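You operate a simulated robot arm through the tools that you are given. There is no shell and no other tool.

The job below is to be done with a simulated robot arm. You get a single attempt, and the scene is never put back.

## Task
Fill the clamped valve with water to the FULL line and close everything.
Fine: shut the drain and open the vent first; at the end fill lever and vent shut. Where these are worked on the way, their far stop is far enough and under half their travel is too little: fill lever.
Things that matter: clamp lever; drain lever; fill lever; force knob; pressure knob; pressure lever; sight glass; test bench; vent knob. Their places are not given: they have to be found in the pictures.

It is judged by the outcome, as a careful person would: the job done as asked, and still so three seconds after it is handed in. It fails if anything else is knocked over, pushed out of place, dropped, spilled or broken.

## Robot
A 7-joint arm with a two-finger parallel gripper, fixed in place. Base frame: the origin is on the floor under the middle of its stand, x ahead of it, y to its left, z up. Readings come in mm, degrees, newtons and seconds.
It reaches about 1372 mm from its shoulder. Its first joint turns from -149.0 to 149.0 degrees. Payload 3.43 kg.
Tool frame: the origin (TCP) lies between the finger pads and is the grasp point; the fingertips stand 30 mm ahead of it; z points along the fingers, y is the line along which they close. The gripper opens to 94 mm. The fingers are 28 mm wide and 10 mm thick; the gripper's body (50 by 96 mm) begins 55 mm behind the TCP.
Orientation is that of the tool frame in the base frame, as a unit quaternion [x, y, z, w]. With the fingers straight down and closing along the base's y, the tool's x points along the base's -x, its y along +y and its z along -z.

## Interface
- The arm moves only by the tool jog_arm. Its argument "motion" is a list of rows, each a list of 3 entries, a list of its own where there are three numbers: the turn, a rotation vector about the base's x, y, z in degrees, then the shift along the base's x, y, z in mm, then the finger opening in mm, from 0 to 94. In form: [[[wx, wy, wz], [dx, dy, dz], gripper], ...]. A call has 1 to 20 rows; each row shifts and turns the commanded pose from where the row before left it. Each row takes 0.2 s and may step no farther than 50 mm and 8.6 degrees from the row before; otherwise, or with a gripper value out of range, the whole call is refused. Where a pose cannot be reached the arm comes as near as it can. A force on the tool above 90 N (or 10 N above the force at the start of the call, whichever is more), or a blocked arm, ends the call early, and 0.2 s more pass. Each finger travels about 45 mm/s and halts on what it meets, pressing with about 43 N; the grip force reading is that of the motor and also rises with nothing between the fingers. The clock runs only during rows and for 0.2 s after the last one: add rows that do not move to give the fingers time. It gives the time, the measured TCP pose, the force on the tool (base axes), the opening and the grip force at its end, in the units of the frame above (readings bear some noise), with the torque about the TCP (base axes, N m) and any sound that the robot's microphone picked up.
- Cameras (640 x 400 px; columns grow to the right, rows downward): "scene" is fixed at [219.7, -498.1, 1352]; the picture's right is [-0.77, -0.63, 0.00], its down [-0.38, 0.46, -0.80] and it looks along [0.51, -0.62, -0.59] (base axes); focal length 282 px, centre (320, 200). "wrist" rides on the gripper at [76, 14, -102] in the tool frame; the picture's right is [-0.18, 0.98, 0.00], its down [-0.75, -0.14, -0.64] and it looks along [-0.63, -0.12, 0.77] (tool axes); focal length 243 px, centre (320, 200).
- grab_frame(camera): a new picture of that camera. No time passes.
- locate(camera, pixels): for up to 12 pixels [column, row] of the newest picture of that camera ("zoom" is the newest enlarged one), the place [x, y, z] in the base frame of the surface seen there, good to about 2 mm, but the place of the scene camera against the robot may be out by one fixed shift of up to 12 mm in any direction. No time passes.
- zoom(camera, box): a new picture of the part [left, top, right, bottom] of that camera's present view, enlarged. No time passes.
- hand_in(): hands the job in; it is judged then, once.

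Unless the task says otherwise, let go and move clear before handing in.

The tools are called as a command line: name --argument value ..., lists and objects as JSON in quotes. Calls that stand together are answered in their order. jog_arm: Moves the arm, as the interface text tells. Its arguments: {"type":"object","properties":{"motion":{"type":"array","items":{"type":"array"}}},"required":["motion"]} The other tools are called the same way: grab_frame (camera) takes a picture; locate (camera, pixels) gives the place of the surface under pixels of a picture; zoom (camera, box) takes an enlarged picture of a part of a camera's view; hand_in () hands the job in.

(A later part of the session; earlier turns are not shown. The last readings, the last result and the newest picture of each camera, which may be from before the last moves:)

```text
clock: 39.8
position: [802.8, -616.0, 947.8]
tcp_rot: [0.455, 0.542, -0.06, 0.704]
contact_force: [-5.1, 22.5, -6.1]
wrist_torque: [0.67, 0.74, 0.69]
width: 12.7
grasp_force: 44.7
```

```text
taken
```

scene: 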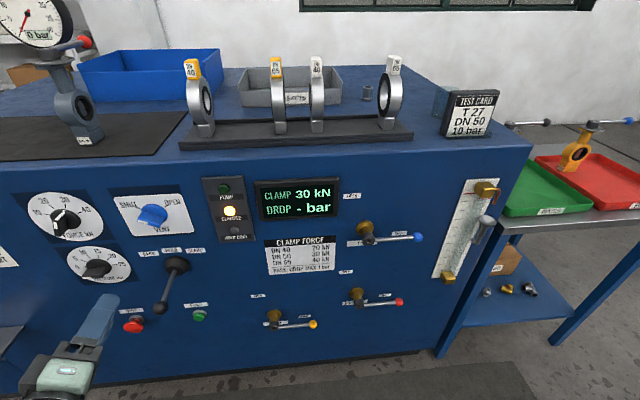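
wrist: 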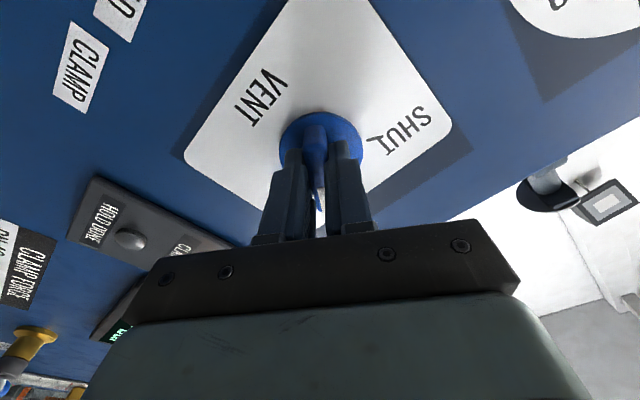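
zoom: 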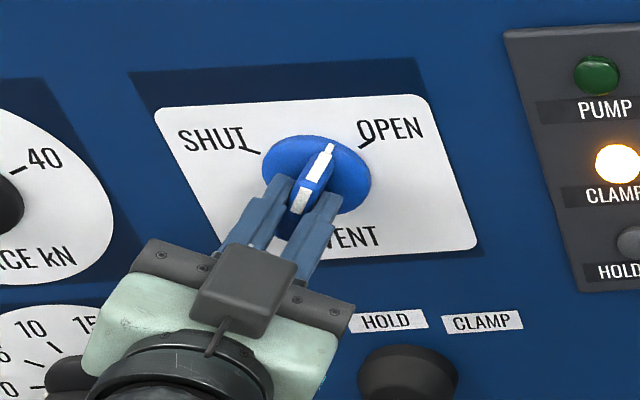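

The pointer has passed up and is heading to OPEN (tool turned about 95°). I'll continue the remaining 25°.

jog_arm --motion '[[[3.536, -3.536, 0], [0, 0, 0], 4], [[3.536, -3.536, 0], [0, 0, 0], 4], [[3.536, -3.536, 0], [0, 0, 0], 4], [[3.536, -3.536, 0], [0, 0, 0], 4], [[3.536, -3.536, 0], [0, 0, 0], 4], [[0, 0, 0], [0, 0, 0], 4]]'

zoom --camera "scene" --box '[80, 170, 230, 270]'

grab_frame --camera "wrist"

```text
clock: 41.2
position: [804.0, -616.0, 947.6]
tcp_rot: [0.561, 0.431, 0.094, 0.701]
contact_force: [13.1, 28.7, 16.6]
wrist_torque: [-0.15, 0.17, 0.4]
width: 12.6
grasp_force: 44.8
```

```text
4.00 times, centred on (155, 220) of scene
```

zoom: 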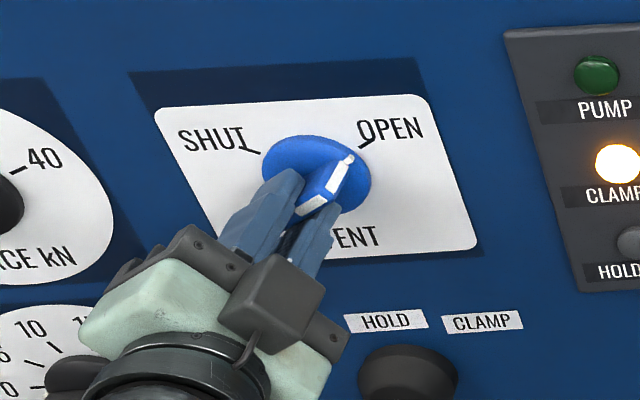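

```text
taken
```

wrist: 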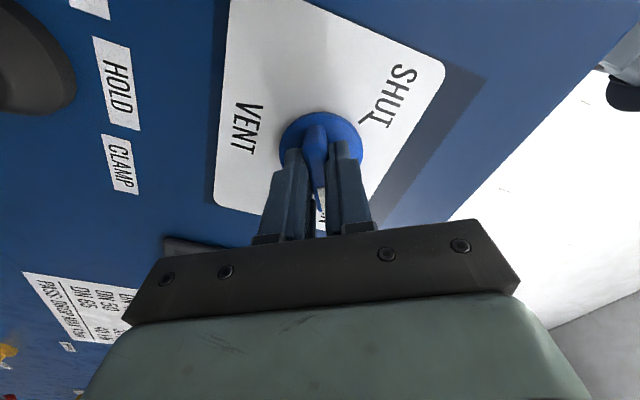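

The pointer is close to the OPEN tick. I'll turn a few degrees more to see whether the stop is reached.

jog_arm --motion '[[[2.12, -2.12, 0], [0.7, 0.7, 0.5], 4], [[2.12, -2.12, 0], [0, 0, 0], 4], [[0, 0, 0], [0, 0, 0], 4]]'

zoom --camera "scene" --box '[110, 180, 200, 240]'

```text
clock: 42.0
position: [804.6, -615.1, 948.7]
tcp_rot: [0.583, 0.4, 0.129, 0.696]
contact_force: [9.4, 18.7, 16.9]
wrist_torque: [-1.06, 1.08, 0.67]
width: 15.0
grasp_force: 45.0
```

```text
6.67 times, centred on (155, 210) of scene
```

zoom: 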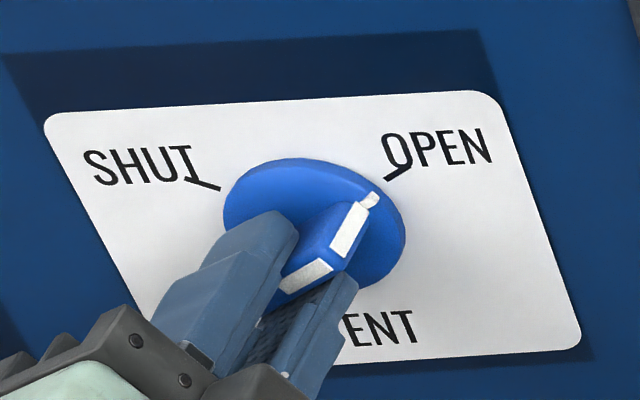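

The torque rose to about 1.5 N·m and the wing is prying the pads to 15 mm, so the knob is at its OPEN stop with its pointer at the OPEN tick. I'll relax, open the fingers and back out.

jog_arm --motion '[[[-2.12, 2.12, 0], [0, 0, 0], 10], [[-2.12, 2.12, 0], [0, 0, 0], 24], [[0, 0, 0], [0, 0, 0], 36], [[0, 0, 0], [0, 0, 0], 40], [[0, 0, 0], [-5, 5, 0], 40], [[0, 0, 0], [-10, 10, 0], 40], [[0, 0, 0], [-16, 16, 0], 40], [[0, 0, 0], [-20, 20, 0], 40], [[0, 0, 0], [-24, 24, 0], 40], [[0, 0, 0], [-24, 24, 0], 40], [[0, 0, 0], [-20, 20, 0], 40], [[0, 0, 0], [0, 0, 0], 40]]'

grab_frame --camera "wrist"

grab_frame --camera "scene"

```text
clock: 44.6
position: [685.5, -498.6, 948.4]
tcp_rot: [0.562, 0.43, 0.094, 0.701]
contact_force: [-0.3, -0.7, 0.6]
wrist_torque: [0.01, 0.02, -0.02]
width: 40.2
grasp_force: 0.0
```

```text
taken
```

wrist: 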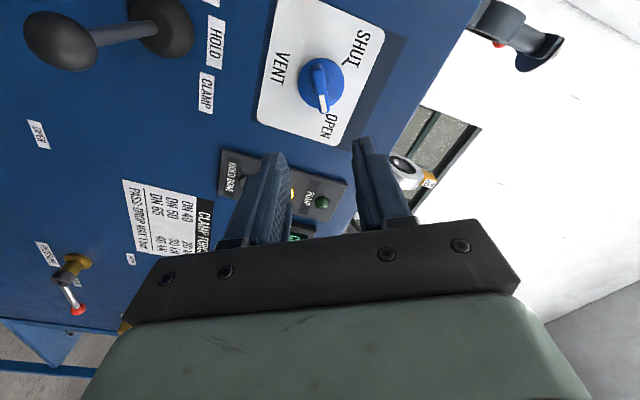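

```text
taken
```

scene: 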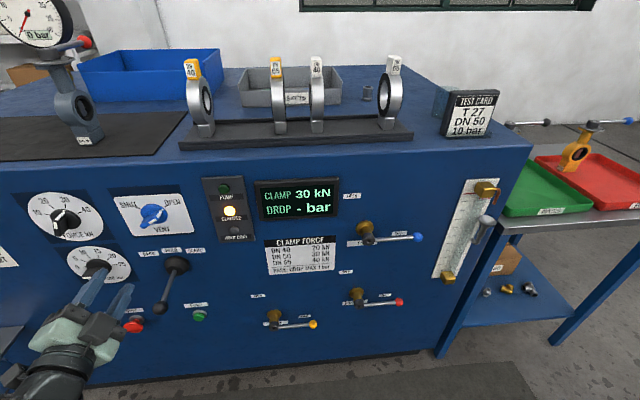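

The vent pointer now sits at OPEN (wrist (323,105), scene (155,213)). Next I'll get fixes on the fill lever, the pressure lever near it, and the sight glass.

zoom --camera "scene" --box '[340, 200, 430, 260]'

```text
6.67 times, centred on (385, 230) of scene
```

zoom: 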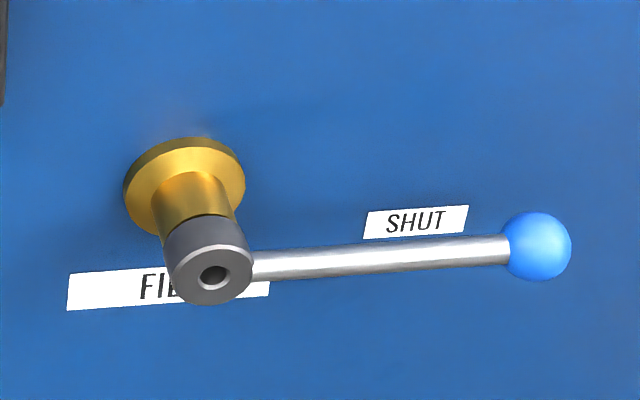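

locate --camera "zoom" --pixels '[[540, 245], [490, 249], [400, 257], [300, 265], [235, 276], [190, 276], [212, 298], [210, 250], [418, 222], [150, 165], [230, 185]]'

locate --camera "scene" --pixels '[[481, 190], [446, 278], [482, 225], [487, 222], [470, 230], [464, 193]]'

```text
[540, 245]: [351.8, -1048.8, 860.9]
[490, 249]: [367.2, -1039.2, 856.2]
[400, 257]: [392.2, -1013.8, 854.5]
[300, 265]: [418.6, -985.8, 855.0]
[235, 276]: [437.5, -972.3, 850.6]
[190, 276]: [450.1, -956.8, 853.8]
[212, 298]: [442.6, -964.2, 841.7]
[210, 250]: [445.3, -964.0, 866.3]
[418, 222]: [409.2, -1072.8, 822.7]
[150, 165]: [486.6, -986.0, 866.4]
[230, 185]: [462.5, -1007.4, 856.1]
```

```text
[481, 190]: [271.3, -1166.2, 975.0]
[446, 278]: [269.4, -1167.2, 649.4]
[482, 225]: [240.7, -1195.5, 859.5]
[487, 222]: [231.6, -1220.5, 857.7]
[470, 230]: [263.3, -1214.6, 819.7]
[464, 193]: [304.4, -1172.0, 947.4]
```

The fill hub is at about u≈368, z≈858 with its bar level toward u≈498 and about 51 mm off the panel. I'll traverse right at about 210 mm stand-off and roll the tool so the fingers close vertically.

jog_arm --motion '[[[0, 0, 0], [-13, -13, -2], 46], [[1.414, -1.414, 0], [-25, -25, -5], 46], [[1.414, -1.414, 0], [-26, -26, -6], 46], [[1.414, -1.414, 0], [-26, -26, -6], 46], [[1.414, -1.414, 0], [-26, -26, -6], 46], [[1.414, -1.414, 0], [-26, -26, -6], 46], [[1.414, -1.414, 0], [-26, -26, -6], 46], [[1.414, -1.414, 0], [-26, -26, -6], 46], [[1.414, -1.414, 0], [-26, -26, -6], 46], [[1.414, -1.414, 0], [-26, -26, -6], 46], [[1.414, -1.414, 0], [-26, -26, -6], 46], [[1.414, -1.414, 0], [-26, -26, -6], 46], [[1.414, -1.414, 0], [-26, -26, -6], 46], [[1.414, -1.414, 0], [-26, -26, -6], 46], [[1.414, -1.414, 0], [-26, -26, -6], 46], [[1.414, -1.414, 0], [-20, -20, -5], 46], [[0, 0, 0], [-13.5, -13.5, 0], 46], [[0, 0, 0], [0, 0, 0], 46]]'

grab_frame --camera "wrist"

grab_frame --camera "scene"

```text
clock: 48.4
position: [273.5, -907.9, 858.1]
tcp_rot: [0.653, 0.271, 0.272, 0.652]
contact_force: [-0.8, 0.1, -0.9]
wrist_torque: [0.01, 0.01, 0.01]
width: 46.0
grasp_force: 0.1
```

```text
taken
```

wrist: 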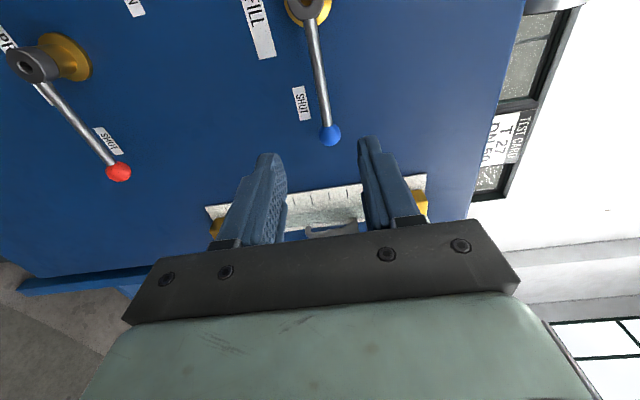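

```text
taken
```

scene: 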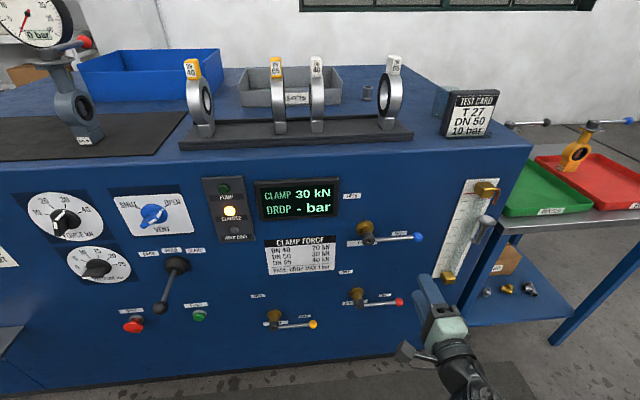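

The fill lever lies between the fingers (ball at (330,135), hub at (308,10)). I'll locate the bar in the wrist view.

locate --camera "wrist" --pixels '[[330, 135], [324, 105], [318, 70], [312, 35], [306, 12], [301, 103], [320, 10], [355, 60]]'

zoom --camera "scene" --box '[425, 170, 515, 290]'

```text
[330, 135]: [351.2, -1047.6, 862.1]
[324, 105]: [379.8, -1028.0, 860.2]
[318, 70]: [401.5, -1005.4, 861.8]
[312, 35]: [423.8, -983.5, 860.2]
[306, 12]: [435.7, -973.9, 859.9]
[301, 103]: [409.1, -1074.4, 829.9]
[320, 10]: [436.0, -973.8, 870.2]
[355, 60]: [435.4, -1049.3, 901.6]
```

```text
3.33 times, centred on (470, 230) of scene
```

zoom: 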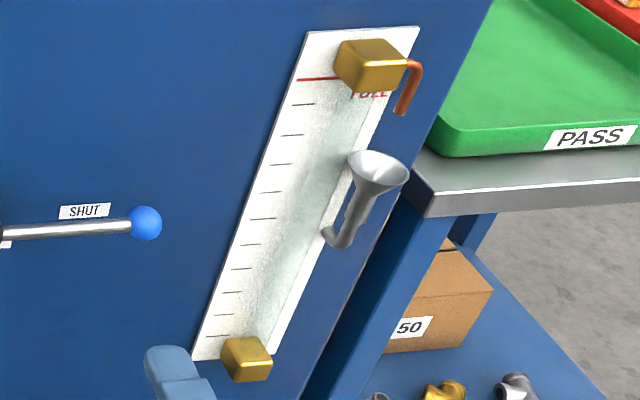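

The bar axis is at z≈860.5, about 49 mm off the panel. I'll go straight in to straddle it at 80 mm radius.

jog_arm --motion '[[[0, 0, 0], [10, -10, 1], 46], [[0, 0, 0], [16, -16, 1.3], 46], [[0, 0, 0], [18, -18, 0], 46], [[0, 0, 0], [18, -18, 0], 46], [[0, 0, 0], [16, -16, 0], 46], [[0, 0, 0], [14, -14, 0], 46], [[0, 0, 0], [11, -11, 0], 46], [[0, 0, 0], [9, -9, 0], 46], [[0, 0, 0], [0, 0, 0], 46], [[0, 0, 0], [0, 0, 0], 34], [[0, 0, 0], [0, 0, 0], 22], [[0, 0, 0], [0, 0, 0], 22]]'

grab_frame --camera "wrist"

grab_frame --camera "scene"

```text
clock: 51.0
position: [388.4, -1018.8, 860.3]
tcp_rot: [0.653, 0.271, 0.271, 0.653]
contact_force: [-0.5, 0.1, 0.1]
wrist_torque: [0.01, 0.01, 0.01]
width: 21.9
grasp_force: 0.1
```

```text
taken
```

wrist: 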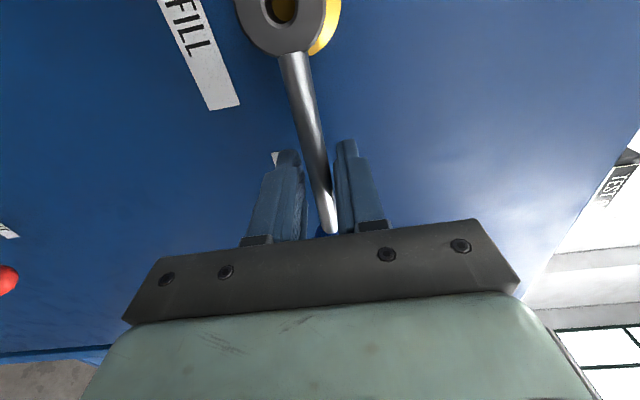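

```text
taken
```

scene: 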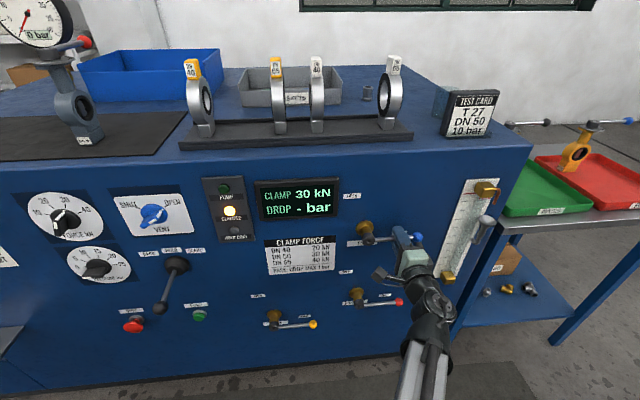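

The lever is straddled and both cameras see it, and the sight glass at (465,230) is unobstructed in the scene view. I'll fix the hub centre for the rotation.

locate --camera "wrist" --pixels '[[265, 12], [285, 40], [303, 12], [285, 32], [300, 80], [315, 140], [325, 190]]'

zoom --camera "scene" --box '[425, 170, 515, 290]'

```text
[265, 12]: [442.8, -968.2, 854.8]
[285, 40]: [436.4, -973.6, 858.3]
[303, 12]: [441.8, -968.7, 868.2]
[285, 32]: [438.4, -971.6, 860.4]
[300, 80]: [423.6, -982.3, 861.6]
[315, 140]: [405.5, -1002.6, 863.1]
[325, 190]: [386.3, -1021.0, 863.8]
```

```text
3.33 times, centred on (470, 230) of scene
```

zoom: 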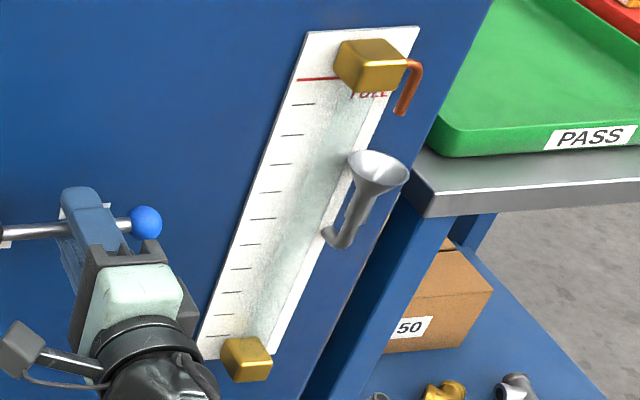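

The pivot is about u≈369, z≈861 and the sight glass is in clear view. I'll open the fill lever counter-clockwise in stages, checking the level after each.

jog_arm --motion '[[[-4.243, 4.243, 0], [0.3, 0.3, 8.05], 22], [[-4.243, 4.243, 0], [0.89, 0.89, 7.96], 22], [[-4.243, 4.243, 0], [1.47, 1.47, 7.78], 22], [[-4.243, 4.243, 0], [2.05, 2.05, 7.52], 22], [[-4.243, 4.243, 0], [2.59, 2.59, 7.18], 22]]'

grab_frame --camera "scene"

zoom --camera "scene" --box '[425, 170, 515, 290]'

```text
clock: 52.2
position: [394.0, -1012.7, 897.9]
tcp_rot: [0.561, 0.43, 0.093, 0.701]
contact_force: [-3.2, 0.6, -1.3]
wrist_torque: [0.01, 0.01, -0.05]
width: 23.5
grasp_force: 1.6
```

```text
taken
```

scene: 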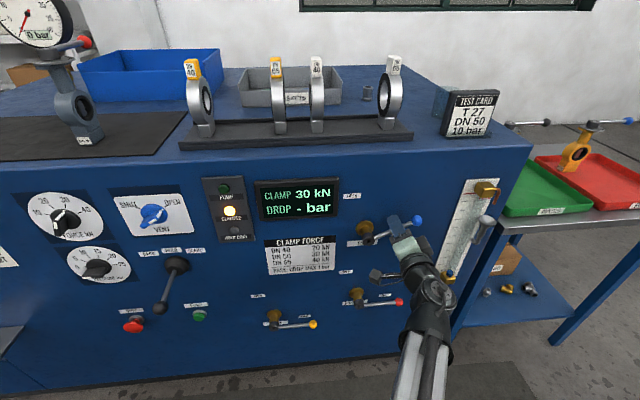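

```text
3.33 times, centred on (470, 230) of scene
```

zoom: 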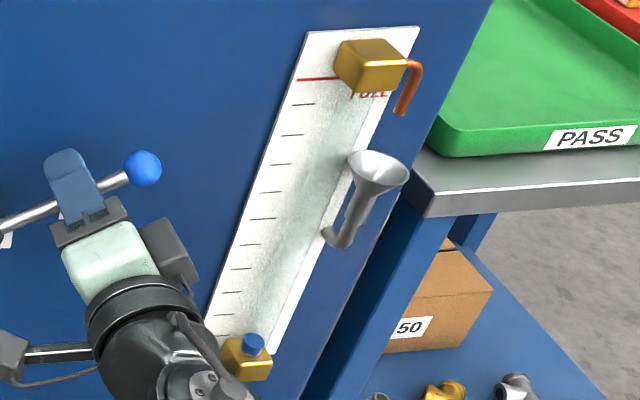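

Blue water already shows at the bottom of the sight glass at zoom (253,343), with the lever at about 28°. I'll continue opening and watch the rate.

jog_arm --motion '[[[-4.243, 4.243, 0], [3.1, 3.1, 6.76], 22], [[-4.243, 4.243, 0], [3.59, 3.59, 6.26], 22], [[-4.243, 4.243, 0], [4.03, 4.03, 5.7], 22], [[-4.243, 4.243, 0], [4.43, 4.43, 5.07], 22], [[-4.243, 4.243, 0], [4.78, 4.78, 4.39], 22]]'

grab_frame --camera "scene"

zoom --camera "scene" --box '[425, 170, 515, 290]'

```text
clock: 53.4
position: [414.8, -992.6, 926.7]
tcp_rot: [0.431, 0.561, -0.093, 0.7]
contact_force: [-2.7, -0.1, -0.9]
wrist_torque: [-0.03, -0.01, -0.02]
width: 23.4
grasp_force: 1.1
```

```text
taken
```

scene: 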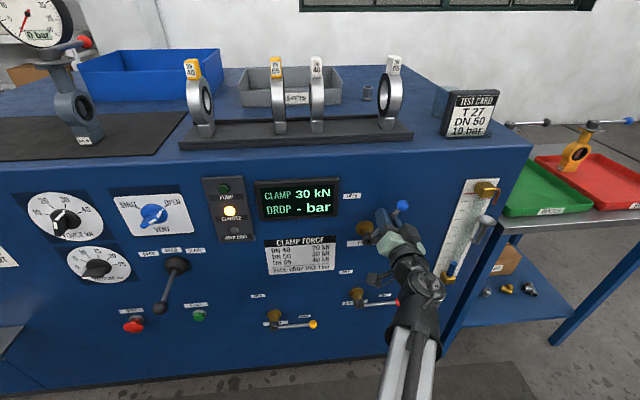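

```text
3.33 times, centred on (470, 230) of scene
```

zoom: 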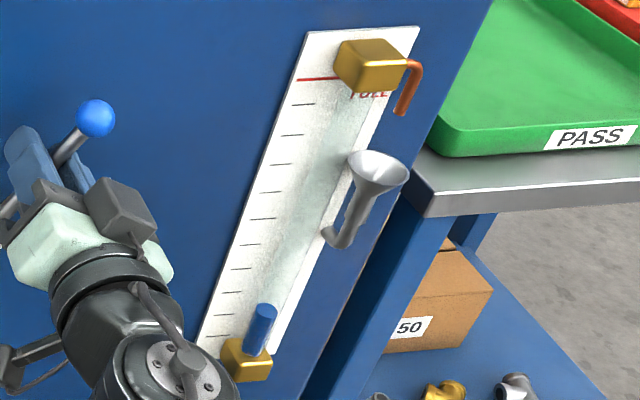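

The level has risen to zoom (263,308) with the lever about 58° open. I'll finish opening to its stop and look again.

jog_arm --motion '[[[-4.243, 4.243, 0], [5.08, 5.08, 3.66], 22], [[-4.243, 4.243, 0], [5.32, 5.32, 2.9], 22], [[-4.243, 4.243, 0], [5.5, 5.5, 2.08], 22], [[-4.243, 4.243, 0], [5.63, 5.63, 1.26], 22], [[-4.243, 4.243, 0], [5.69, 5.69, 0.42], 22]]'

grab_frame --camera "scene"

zoom --camera "scene" --box '[425, 170, 515, 290]'

grab_frame --camera "wrist"

```text
clock: 54.6
position: [443.3, -964.8, 937.2]
tcp_rot: [0.271, 0.653, -0.271, 0.653]
contact_force: [-0.5, -0.4, 0.1]
wrist_torque: [0.01, 0.02, -0.03]
width: 22.2
grasp_force: 0.1
```

```text
taken
```

scene: 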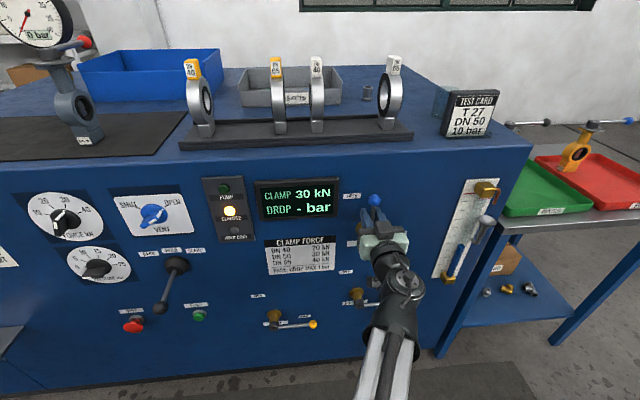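

```text
3.33 times, centred on (470, 230) of scene
```

zoom: 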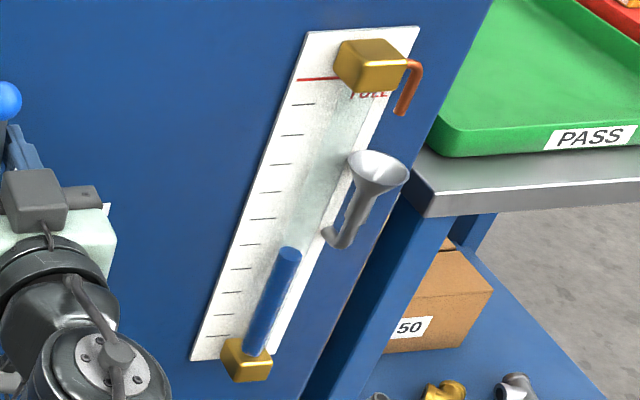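

```text
taken
```

wrist: 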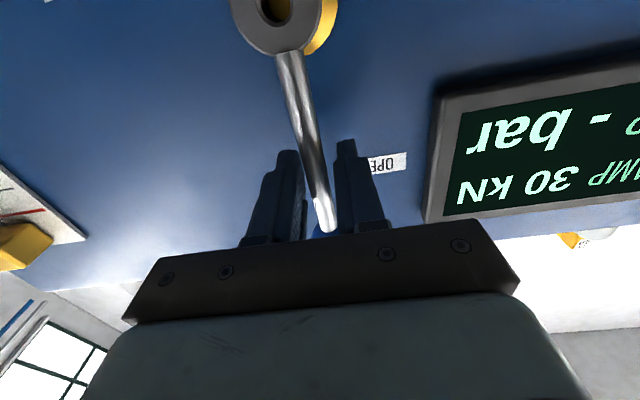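

The level is now at zoom (289,255) and rising quickly. I'll locate the FULL line and the water surface in true height to judge the rate.

locate --camera "zoom" --pixels '[[300, 80], [318, 79], [333, 78], [380, 96], [289, 255], [285, 275], [262, 335], [296, 257], [340, 130], [365, 65]]'

zoom --camera "scene" --box '[455, 175, 500, 205]'

```text
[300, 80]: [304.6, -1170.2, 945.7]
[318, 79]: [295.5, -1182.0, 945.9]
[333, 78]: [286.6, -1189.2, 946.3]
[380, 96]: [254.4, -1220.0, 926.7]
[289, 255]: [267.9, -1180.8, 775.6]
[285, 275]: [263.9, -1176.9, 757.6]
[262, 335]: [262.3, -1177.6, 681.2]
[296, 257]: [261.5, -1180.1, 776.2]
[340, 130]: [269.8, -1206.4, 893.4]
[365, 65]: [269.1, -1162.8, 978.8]
```

```text
13.33 times, centred on (478, 190) of scene
```

zoom: 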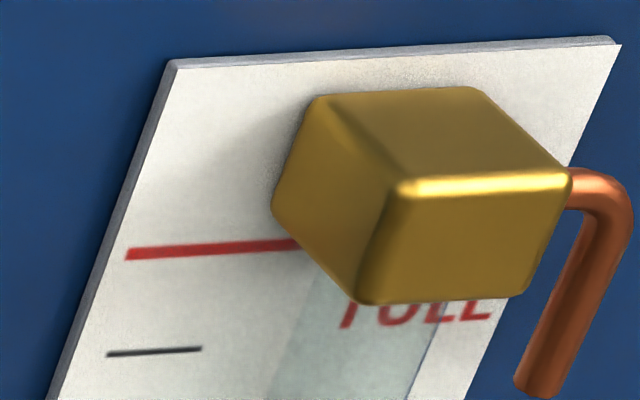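

FULL is at z≈946 and the water at z≈776 (same camera frame), rising about 50 mm/s fully open, so about 3.4 s remain. I'll start throttling back now, taking up slack with narrower fingers, to get a slow, controllable rate.

jog_arm --motion '[[[5.657, -5.657, 0], [-7.58, -7.58, -0.75], 14], [[5.657, -5.657, 0], [-7.42, -7.42, -2.23], 14], [[5.657, -5.657, 0], [-7.13, -7.13, -3.68], 14], [[5.657, -5.657, 0], [-6.71, -6.71, -5.04], 14]]'

zoom --camera "scene" --box '[425, 170, 515, 290]'

grab_frame --camera "scene"

```text
clock: 55.6
position: [414.0, -991.6, 924.6]
tcp_rot: [0.441, 0.553, -0.077, 0.703]
contact_force: [-0.3, 0.6, -0.1]
wrist_torque: [-0.01, 0.01, -0.02]
width: 14.1
grasp_force: 0.3
```

```text
3.33 times, centred on (470, 230) of scene
```

zoom: 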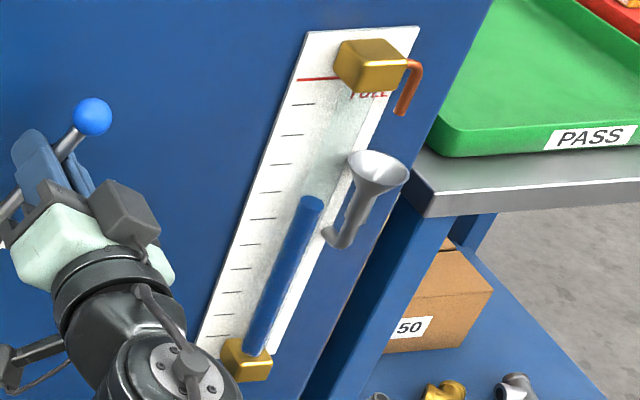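

```text
taken
```

scene: 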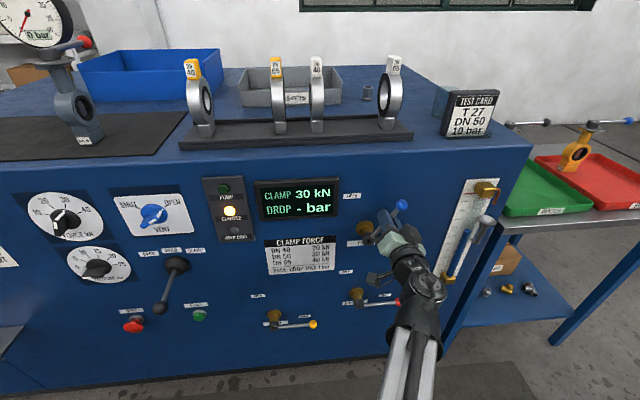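

locate --camera "zoom" --pixels '[[313, 202], [316, 206], [309, 200], [305, 220]]'

```text
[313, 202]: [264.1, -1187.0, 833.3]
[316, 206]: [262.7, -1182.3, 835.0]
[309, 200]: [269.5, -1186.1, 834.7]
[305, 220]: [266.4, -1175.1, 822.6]
```

The water is at z≈834, leaving 112 mm. I'll continue closing to about 28°, where the flow is slow.

jog_arm --motion '[[[5.657, -5.657, 0], [-6.14, -6.14, -6.31], 14], [[5.657, -5.657, 0], [-5.46, -5.46, -7.46], 14], [[5.657, -5.657, 0], [-4.67, -4.67, -8.46], 14], [[5.657, -5.657, 0], [-3.8, -3.8, -9.3], 14]]'

zoom --camera "scene" --box '[425, 170, 515, 290]'

```text
clock: 56.6
position: [392.3, -1015.1, 894.4]
tcp_rot: [0.577, 0.409, 0.12, 0.697]
contact_force: [-0.3, 0.4, 0.0]
wrist_torque: [0.01, 0.01, -0.01]
width: 14.9
grasp_force: 0.5
```

```text
3.33 times, centred on (470, 230) of scene
```

zoom: 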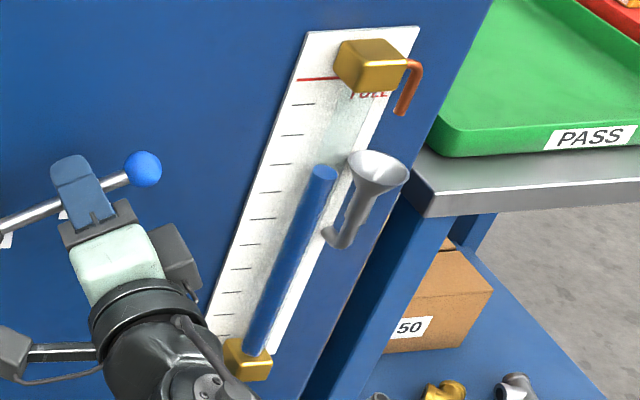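

locate --camera "zoom" --pixels '[[325, 172], [329, 175], [321, 170], [318, 190], [327, 173]]'

```text
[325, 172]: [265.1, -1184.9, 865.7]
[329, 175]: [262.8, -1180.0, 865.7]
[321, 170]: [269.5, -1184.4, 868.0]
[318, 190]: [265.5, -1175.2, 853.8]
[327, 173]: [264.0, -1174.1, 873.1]
```

The level is z≈867, with 79 mm left. I'll hold at this small opening for a second to measure the slow rate.

jog_arm --motion '[[[0, 0, 0], [0, 0, 0], 14], [[0, 0, 0], [0, 0, 0], 14], [[0, 0, 0], [0, 0, 0], 14], [[0, 0, 0], [0, 0, 0], 14]]'

zoom --camera "scene" --box '[425, 170, 515, 290]'

```text
clock: 57.6
position: [393.2, -1013.5, 894.1]
tcp_rot: [0.576, 0.41, 0.118, 0.697]
contact_force: [-2.0, -1.0, -2.0]
wrist_torque: [-0.01, 0.02, -0.03]
width: 14.9
grasp_force: 0.9
```

```text
3.33 times, centred on (470, 230) of scene
```

zoom: 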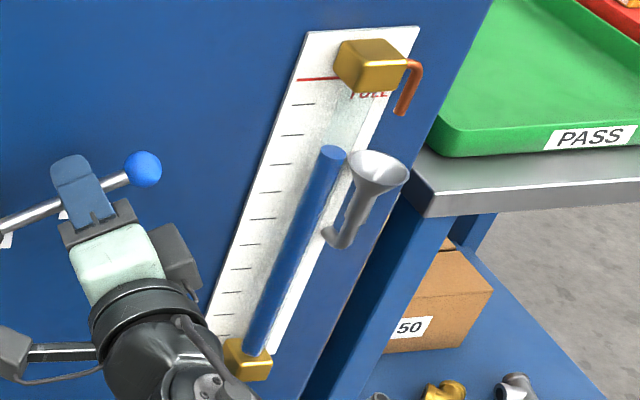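

locate --camera "zoom" --pixels '[[333, 153], [337, 156], [328, 152], [336, 149], [342, 152], [325, 150]]'

```text
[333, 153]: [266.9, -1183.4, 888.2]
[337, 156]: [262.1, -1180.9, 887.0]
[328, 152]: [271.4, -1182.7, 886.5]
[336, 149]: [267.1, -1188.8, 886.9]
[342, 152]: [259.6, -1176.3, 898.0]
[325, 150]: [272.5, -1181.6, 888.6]
```

The rate is about 20 mm/s and the level z≈887, leaving 58 mm. I'll hold 1.6 s more, then look again.

jog_arm --motion '[[[0, 0, 0], [0, 0, 0], 14], [[0, 0, 0], [0, 0, 0], 14], [[0, 0, 0], [0, 0, 0], 14], [[0, 0, 0], [0, 0, 0], 14], [[0, 0, 0], [0, 0, 0], 14], [[0, 0, 0], [0, 0, 0], 14], [[0, 0, 0], [0, 0, 0], 14]]'

zoom --camera "scene" --box '[450, 170, 505, 220]'

```text
clock: 59.2
position: [394.0, -1013.9, 894.3]
tcp_rot: [0.576, 0.41, 0.119, 0.697]
contact_force: [-1.1, 0.6, -1.8]
wrist_torque: [-0.03, 0.02, -0.02]
width: 14.8
grasp_force: 1.4
```

```text
8.00 times, centred on (478, 195) of scene
```

zoom: 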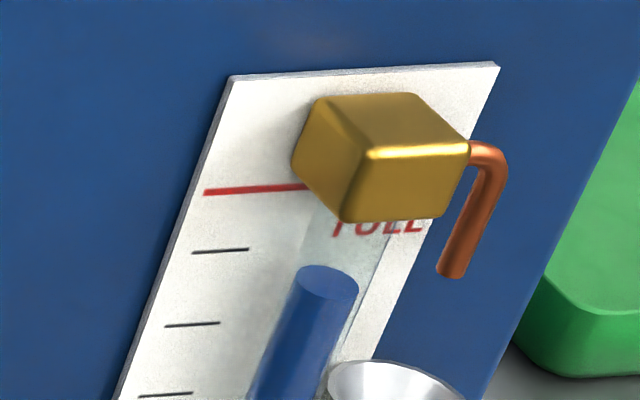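

locate --camera "zoom" --pixels '[[328, 282], [318, 286], [340, 290], [330, 272], [220, 191], [270, 188], [205, 252], [240, 250], [345, 215], [400, 205], [190, 326], [380, 180]]'

```text
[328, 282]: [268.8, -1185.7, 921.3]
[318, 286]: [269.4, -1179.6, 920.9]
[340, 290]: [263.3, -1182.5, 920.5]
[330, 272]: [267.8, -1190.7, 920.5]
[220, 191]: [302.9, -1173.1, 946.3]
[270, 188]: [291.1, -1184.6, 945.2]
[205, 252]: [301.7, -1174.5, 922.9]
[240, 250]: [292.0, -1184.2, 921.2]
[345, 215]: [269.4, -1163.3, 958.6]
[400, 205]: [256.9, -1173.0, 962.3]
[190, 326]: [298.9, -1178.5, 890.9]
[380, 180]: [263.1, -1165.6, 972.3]
```

The level is z≈921 against FULL at z≈946. I'll close further now to slow the rise for the last 25 mm.

jog_arm --motion '[[[5.657, -5.657, 0], [-2.85, -2.85, -9.96], 14], [[4.243, -4.243, 0], [-1.5, -1.5, -7.8], 14]]'

zoom --camera "scene" --box '[450, 170, 505, 220]'

```text
clock: 59.8
position: [388.3, -1017.3, 875.8]
tcp_rot: [0.622, 0.337, 0.202, 0.677]
contact_force: [-0.2, 0.3, 0.1]
wrist_torque: [0.0, 0.03, 0.01]
width: 13.9
grasp_force: 0.3
```

```text
8.00 times, centred on (478, 195) of scene
```

zoom: 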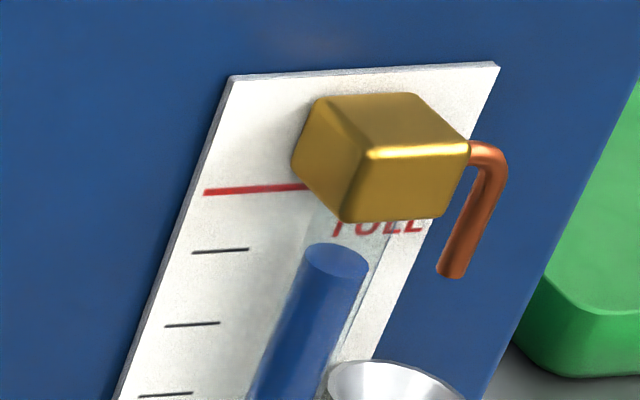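

locate --camera "zoom" --pixels '[[337, 260], [325, 262], [350, 266], [340, 250]]'

grab_frame --camera "wrist"

grab_frame --camera "scene"

```text
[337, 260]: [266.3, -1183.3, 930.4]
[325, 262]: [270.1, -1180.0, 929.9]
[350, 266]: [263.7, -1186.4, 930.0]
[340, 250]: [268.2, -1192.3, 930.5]
```

```text
taken
```

wrist: 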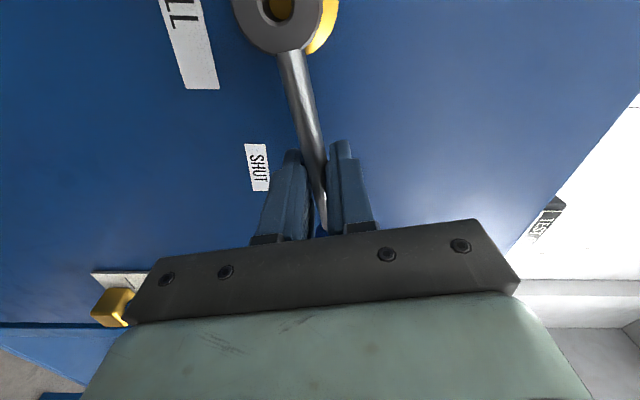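

```text
taken
```

scene: 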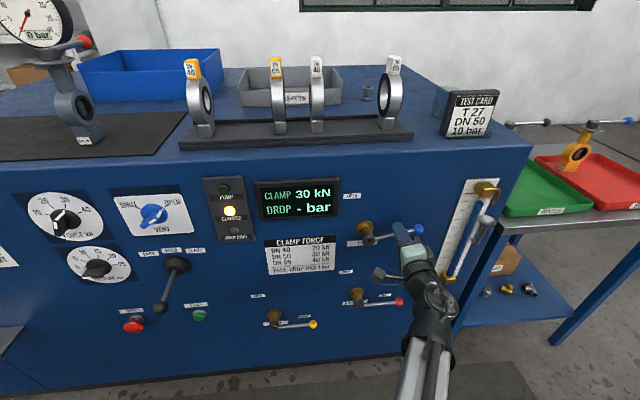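

The level is z≈930, leaving about 16 mm. I'll hold briefly to measure the rate at this small opening.

jog_arm --motion '[[[0, 0, 0], [0, 0, 0], 14], [[0, 0, 0], [0, 0, 0], 14]]'

zoom --camera "scene" --box '[450, 170, 505, 220]'

```text
clock: 60.4
position: [388.3, -1017.9, 877.1]
tcp_rot: [0.622, 0.337, 0.202, 0.678]
contact_force: [0.6, -0.3, -0.1]
wrist_torque: [-0.01, -0.01, 0.01]
width: 14.1
grasp_force: 0.1
```

```text
8.00 times, centred on (478, 195) of scene
```

zoom: 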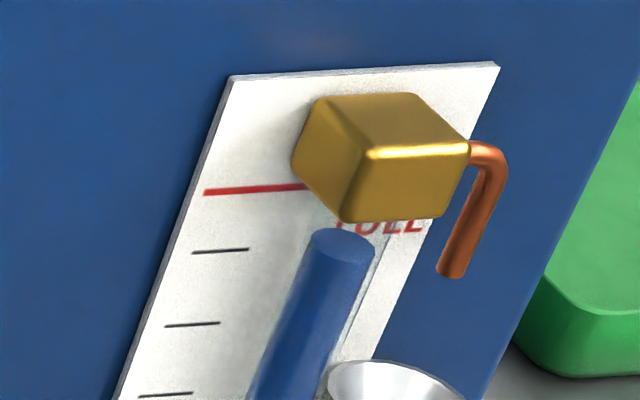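

locate --camera "zoom" --pixels '[[342, 245], [330, 247], [355, 250], [342, 236]]'

```text
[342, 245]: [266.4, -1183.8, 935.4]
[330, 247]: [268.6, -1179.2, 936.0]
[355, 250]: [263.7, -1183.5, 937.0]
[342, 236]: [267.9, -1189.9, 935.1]
```

The rise is about 9 mm/s with 10 mm to go. I'll hold 0.6 s and then close the lever fully in the same call, which should land within a couple of mm of FULL.

jog_arm --motion '[[[0, 0, 0], [0, 0, 0], 14], [[0, 0, 0], [0, 0, 0], 14], [[0, 0, 0], [0, 0, 0], 14], [[4.243, -4.243, 0], [-0.89, -0.89, -7.96], 14], [[4.243, -4.243, 0], [-0.3, -0.3, -8.05], 14], [[2.83, -2.83, 0], [0.13, 0.13, -5.37], 14]]'

zoom --camera "scene" --box '[450, 170, 505, 220]'

grab_frame --camera "wrist"

```text
clock: 61.8
position: [386.4, -1018.3, 856.1]
tcp_rot: [0.661, 0.247, 0.295, 0.644]
contact_force: [-3.0, 4.6, 12.4]
wrist_torque: [-0.24, 0.08, 0.03]
width: 20.4
grasp_force: 5.6
```

```text
8.00 times, centred on (478, 195) of scene
```

zoom: 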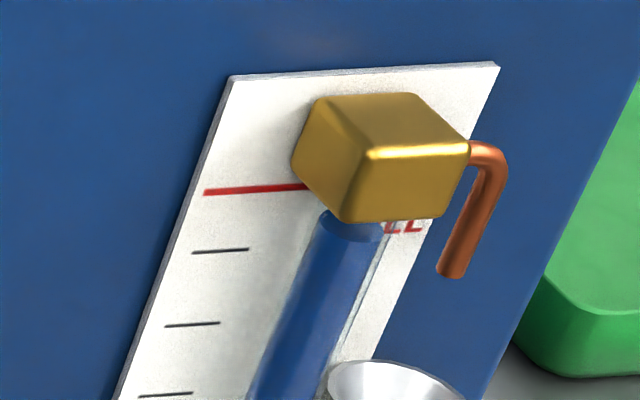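

```text
taken
```

wrist: 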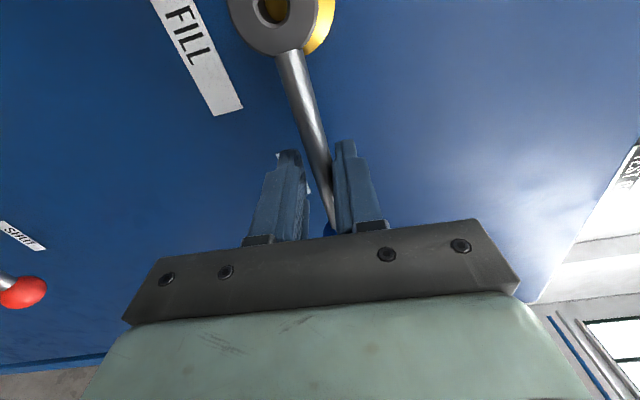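

The fill lever is against its SHUT stop (fingers pried to 20 mm, +12 N). I'll measure the water level and the lever's position.

locate --camera "zoom" --pixels '[[340, 230], [350, 234], [360, 236], [370, 234], [330, 228], [355, 228], [345, 240]]'

zoom --camera "scene" --box '[340, 200, 430, 260]'

```text
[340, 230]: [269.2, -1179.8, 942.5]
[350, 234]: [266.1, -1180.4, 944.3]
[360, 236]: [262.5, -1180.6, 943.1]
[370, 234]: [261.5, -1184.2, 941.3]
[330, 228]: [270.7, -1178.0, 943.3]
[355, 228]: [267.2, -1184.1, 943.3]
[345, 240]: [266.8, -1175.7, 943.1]
```

```text
6.67 times, centred on (385, 230) of scene
```

zoom: 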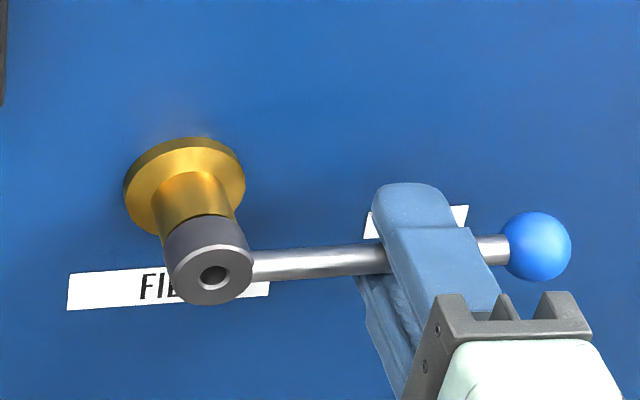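

The water reads z≈943 and the line z≈946. I'll zoom further for a better average before deciding on a tiny top-up.

zoom --camera "scene" --box '[470, 186, 502, 206]'

```text
16.00 times, centred on (486, 196) of scene
```

zoom: 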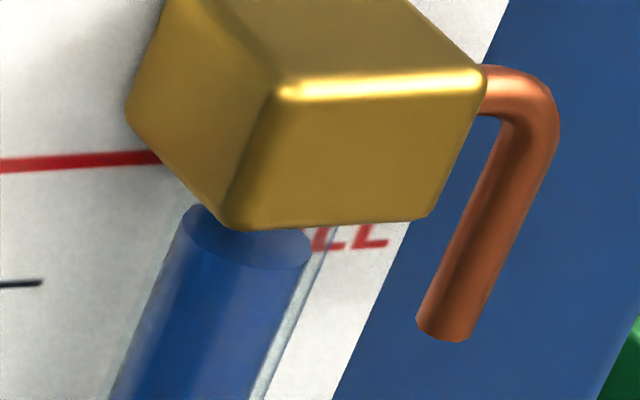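

locate --camera "zoom" --pixels '[[200, 225], [215, 240], [235, 250], [255, 255], [275, 258], [295, 252], [250, 240], [20, 165], [60, 162], [100, 160], [130, 158], [150, 157]]'

```text
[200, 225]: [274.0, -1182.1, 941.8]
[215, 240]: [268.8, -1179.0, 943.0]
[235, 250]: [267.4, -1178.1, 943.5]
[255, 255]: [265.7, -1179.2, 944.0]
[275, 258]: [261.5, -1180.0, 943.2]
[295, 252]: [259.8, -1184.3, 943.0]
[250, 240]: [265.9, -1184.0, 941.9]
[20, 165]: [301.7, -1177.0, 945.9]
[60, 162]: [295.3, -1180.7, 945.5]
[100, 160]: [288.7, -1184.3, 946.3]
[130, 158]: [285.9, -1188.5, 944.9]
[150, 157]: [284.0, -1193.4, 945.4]
```

The water averages 2.7 mm below the line's centre. I'll give one very brief, small opening (about 8° for a few tenths of a second) and shut again, worth about 2 mm.

jog_arm --motion '[[[-4.243, 4.243, 0], [-0.1, -0.1, 8.06], 14], [[-5.657, 5.657, 0], [0.79, 0.79, 10.68], 14], [[5.657, -5.657, 0], [-0.79, -0.79, -10.68], 14], [[4.243, -4.243, 0], [0.1, 0.1, -8.06], 14]]'

zoom --camera "scene" --box '[470, 186, 502, 206]'

```text
clock: 62.8
position: [386.8, -1019.4, 857.9]
tcp_rot: [0.662, 0.247, 0.295, 0.644]
contact_force: [-2.7, 4.8, 11.9]
wrist_torque: [-0.2, 0.06, 0.03]
width: 21.0
grasp_force: 5.8
```

```text
16.00 times, centred on (486, 196) of scene
```

zoom: 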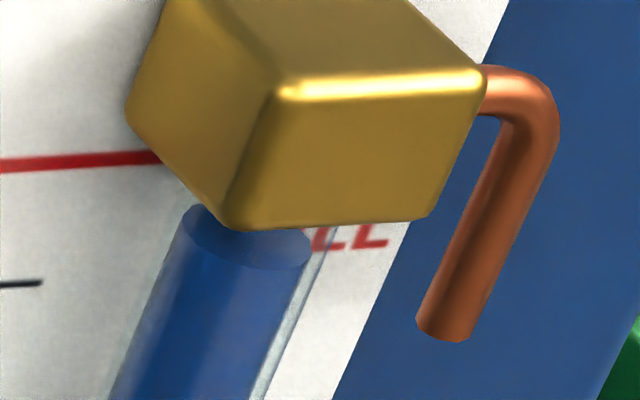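

The level did not change, so tiny openings pass no water. I'll repeat with a slightly larger brief opening of about 11°.

jog_arm --motion '[[[-5.657, 5.657, 0], [0, 0, 10.74], 14], [[-5.657, 5.657, 0], [1.06, 1.06, 10.64], 14], [[5.657, -5.657, 0], [-1.06, -1.06, -10.64], 14], [[5.657, -5.657, 0], [0, 0, -10.74], 14]]'

zoom --camera "scene" --box '[470, 186, 502, 206]'

```text
clock: 63.8
position: [387.0, -1018.1, 855.5]
tcp_rot: [0.662, 0.247, 0.296, 0.643]
contact_force: [-2.7, 4.6, 12.3]
wrist_torque: [-0.21, 0.07, -0.02]
width: 20.8
grasp_force: 5.8
```

```text
16.00 times, centred on (486, 196) of scene
```

zoom: 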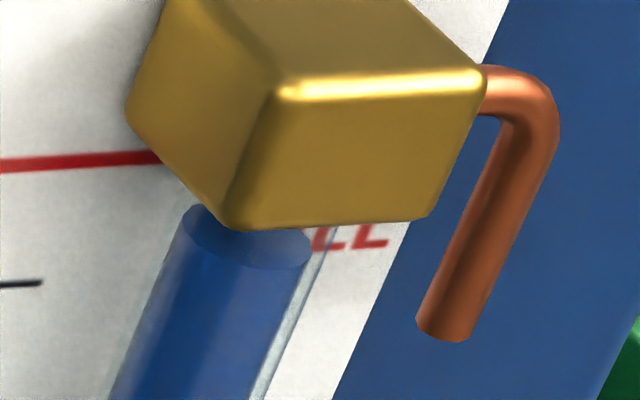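

Still no visible change, because the arm's lag smooths such short pulses. I'll repeat with one 0.2 s hold at about 12° before shutting, which should add about 2 mm.

jog_arm --motion '[[[-5.657, 5.657, 0], [0, 0, 10.74], 14], [[-5.657, 5.657, 0], [1.06, 1.06, 10.64], 14], [[0, 0, 0], [0, 0, 0], 14], [[5.657, -5.657, 0], [-1.06, -1.06, -10.64], 14], [[5.657, -5.657, 0], [0, 0, -10.74], 14]]'

zoom --camera "scene" --box '[470, 186, 502, 206]'

```text
clock: 65.0
position: [386.9, -1017.8, 857.3]
tcp_rot: [0.661, 0.247, 0.295, 0.644]
contact_force: [-3.8, 4.4, 14.6]
wrist_torque: [-0.21, 0.09, -0.02]
width: 21.9
grasp_force: 7.0
```

```text
16.00 times, centred on (486, 196) of scene
```

zoom: 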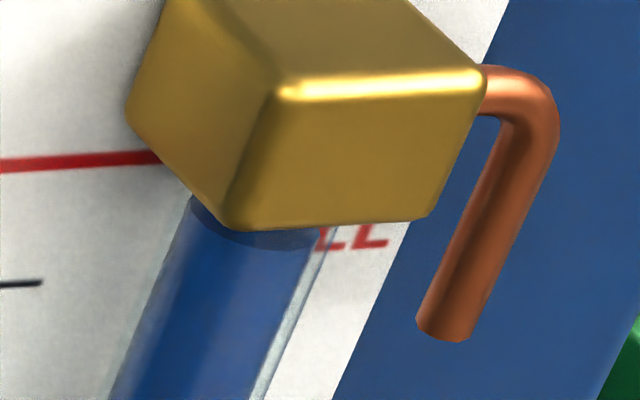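

The level rose slightly this time (surface rim now at about (270,248)). I'll measure it.

locate --camera "zoom" --pixels '[[200, 212], [215, 228], [235, 240], [255, 244], [275, 246], [300, 242], [310, 235], [225, 236], [20, 165], [60, 162], [100, 160], [130, 158]]'

```text
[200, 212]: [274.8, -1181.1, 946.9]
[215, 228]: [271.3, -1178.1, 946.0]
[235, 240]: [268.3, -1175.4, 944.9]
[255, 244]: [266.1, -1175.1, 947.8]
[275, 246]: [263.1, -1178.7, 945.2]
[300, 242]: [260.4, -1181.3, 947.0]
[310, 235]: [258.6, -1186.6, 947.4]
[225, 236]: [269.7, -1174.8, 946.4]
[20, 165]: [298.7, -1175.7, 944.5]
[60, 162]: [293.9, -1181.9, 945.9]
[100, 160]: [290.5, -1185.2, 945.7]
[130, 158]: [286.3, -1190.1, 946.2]
```

The water averages z≈946.4 against the line at z≈945.6, so it is on FULL. I'll open the fingers around the shut lever and withdraw straight out.

jog_arm --motion '[[[0, 0, 0], [0, 0, 0], 30], [[0, 0, 0], [0, 0, 0], 42], [[2.83, -2.83, 0], [0, 0, 0], 46], [[-2.83, 2.83, 0], [0, 0, 2], 46], [[0, 0, 0], [0, 0, 1], 46], [[0, 0, 0], [-6, 6, 0], 46], [[0, 0, 0], [-12, 12, 0], 46], [[0, 0, 0], [-18, 18, 0], 46], [[0, 0, 0], [-20, 20, 0], 46], [[0, 0, 0], [-20, 20, 0], 46], [[0, 0, 0], [-20, 20, 0], 46], [[0, 0, 0], [-14, 14, 0], 46], [[0, 0, 0], [0, 0, 0], 46]]'

grab_frame --camera "wrist"

grab_frame --camera "scene"

zoom --camera "scene" --box '[470, 186, 502, 206]'

```text
clock: 67.8
position: [277.6, -908.7, 856.9]
tcp_rot: [0.662, 0.248, 0.295, 0.643]
contact_force: [0.3, 0.4, -0.4]
wrist_torque: [0.02, 0.0, 0.01]
width: 46.1
grasp_force: 0.2
```

```text
taken
```

wrist: 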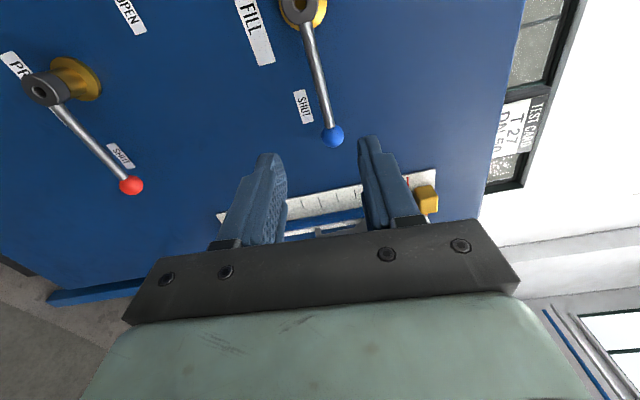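

```text
taken
```

scene: 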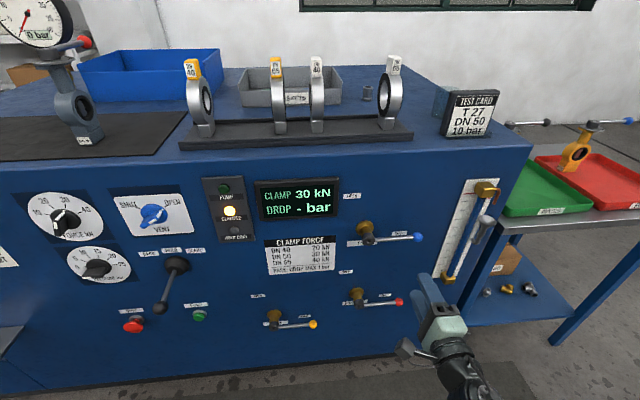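

```text
16.00 times, centred on (486, 196) of scene
```

zoom: 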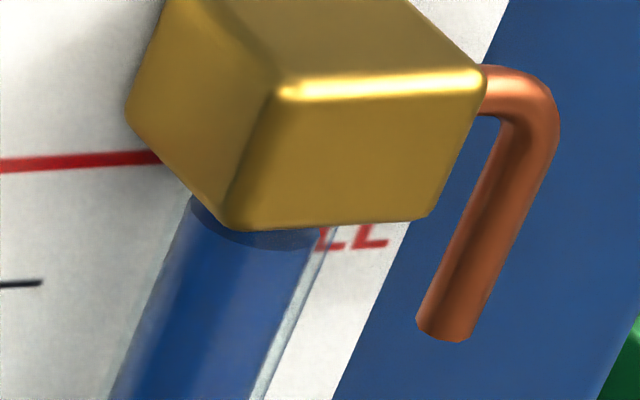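

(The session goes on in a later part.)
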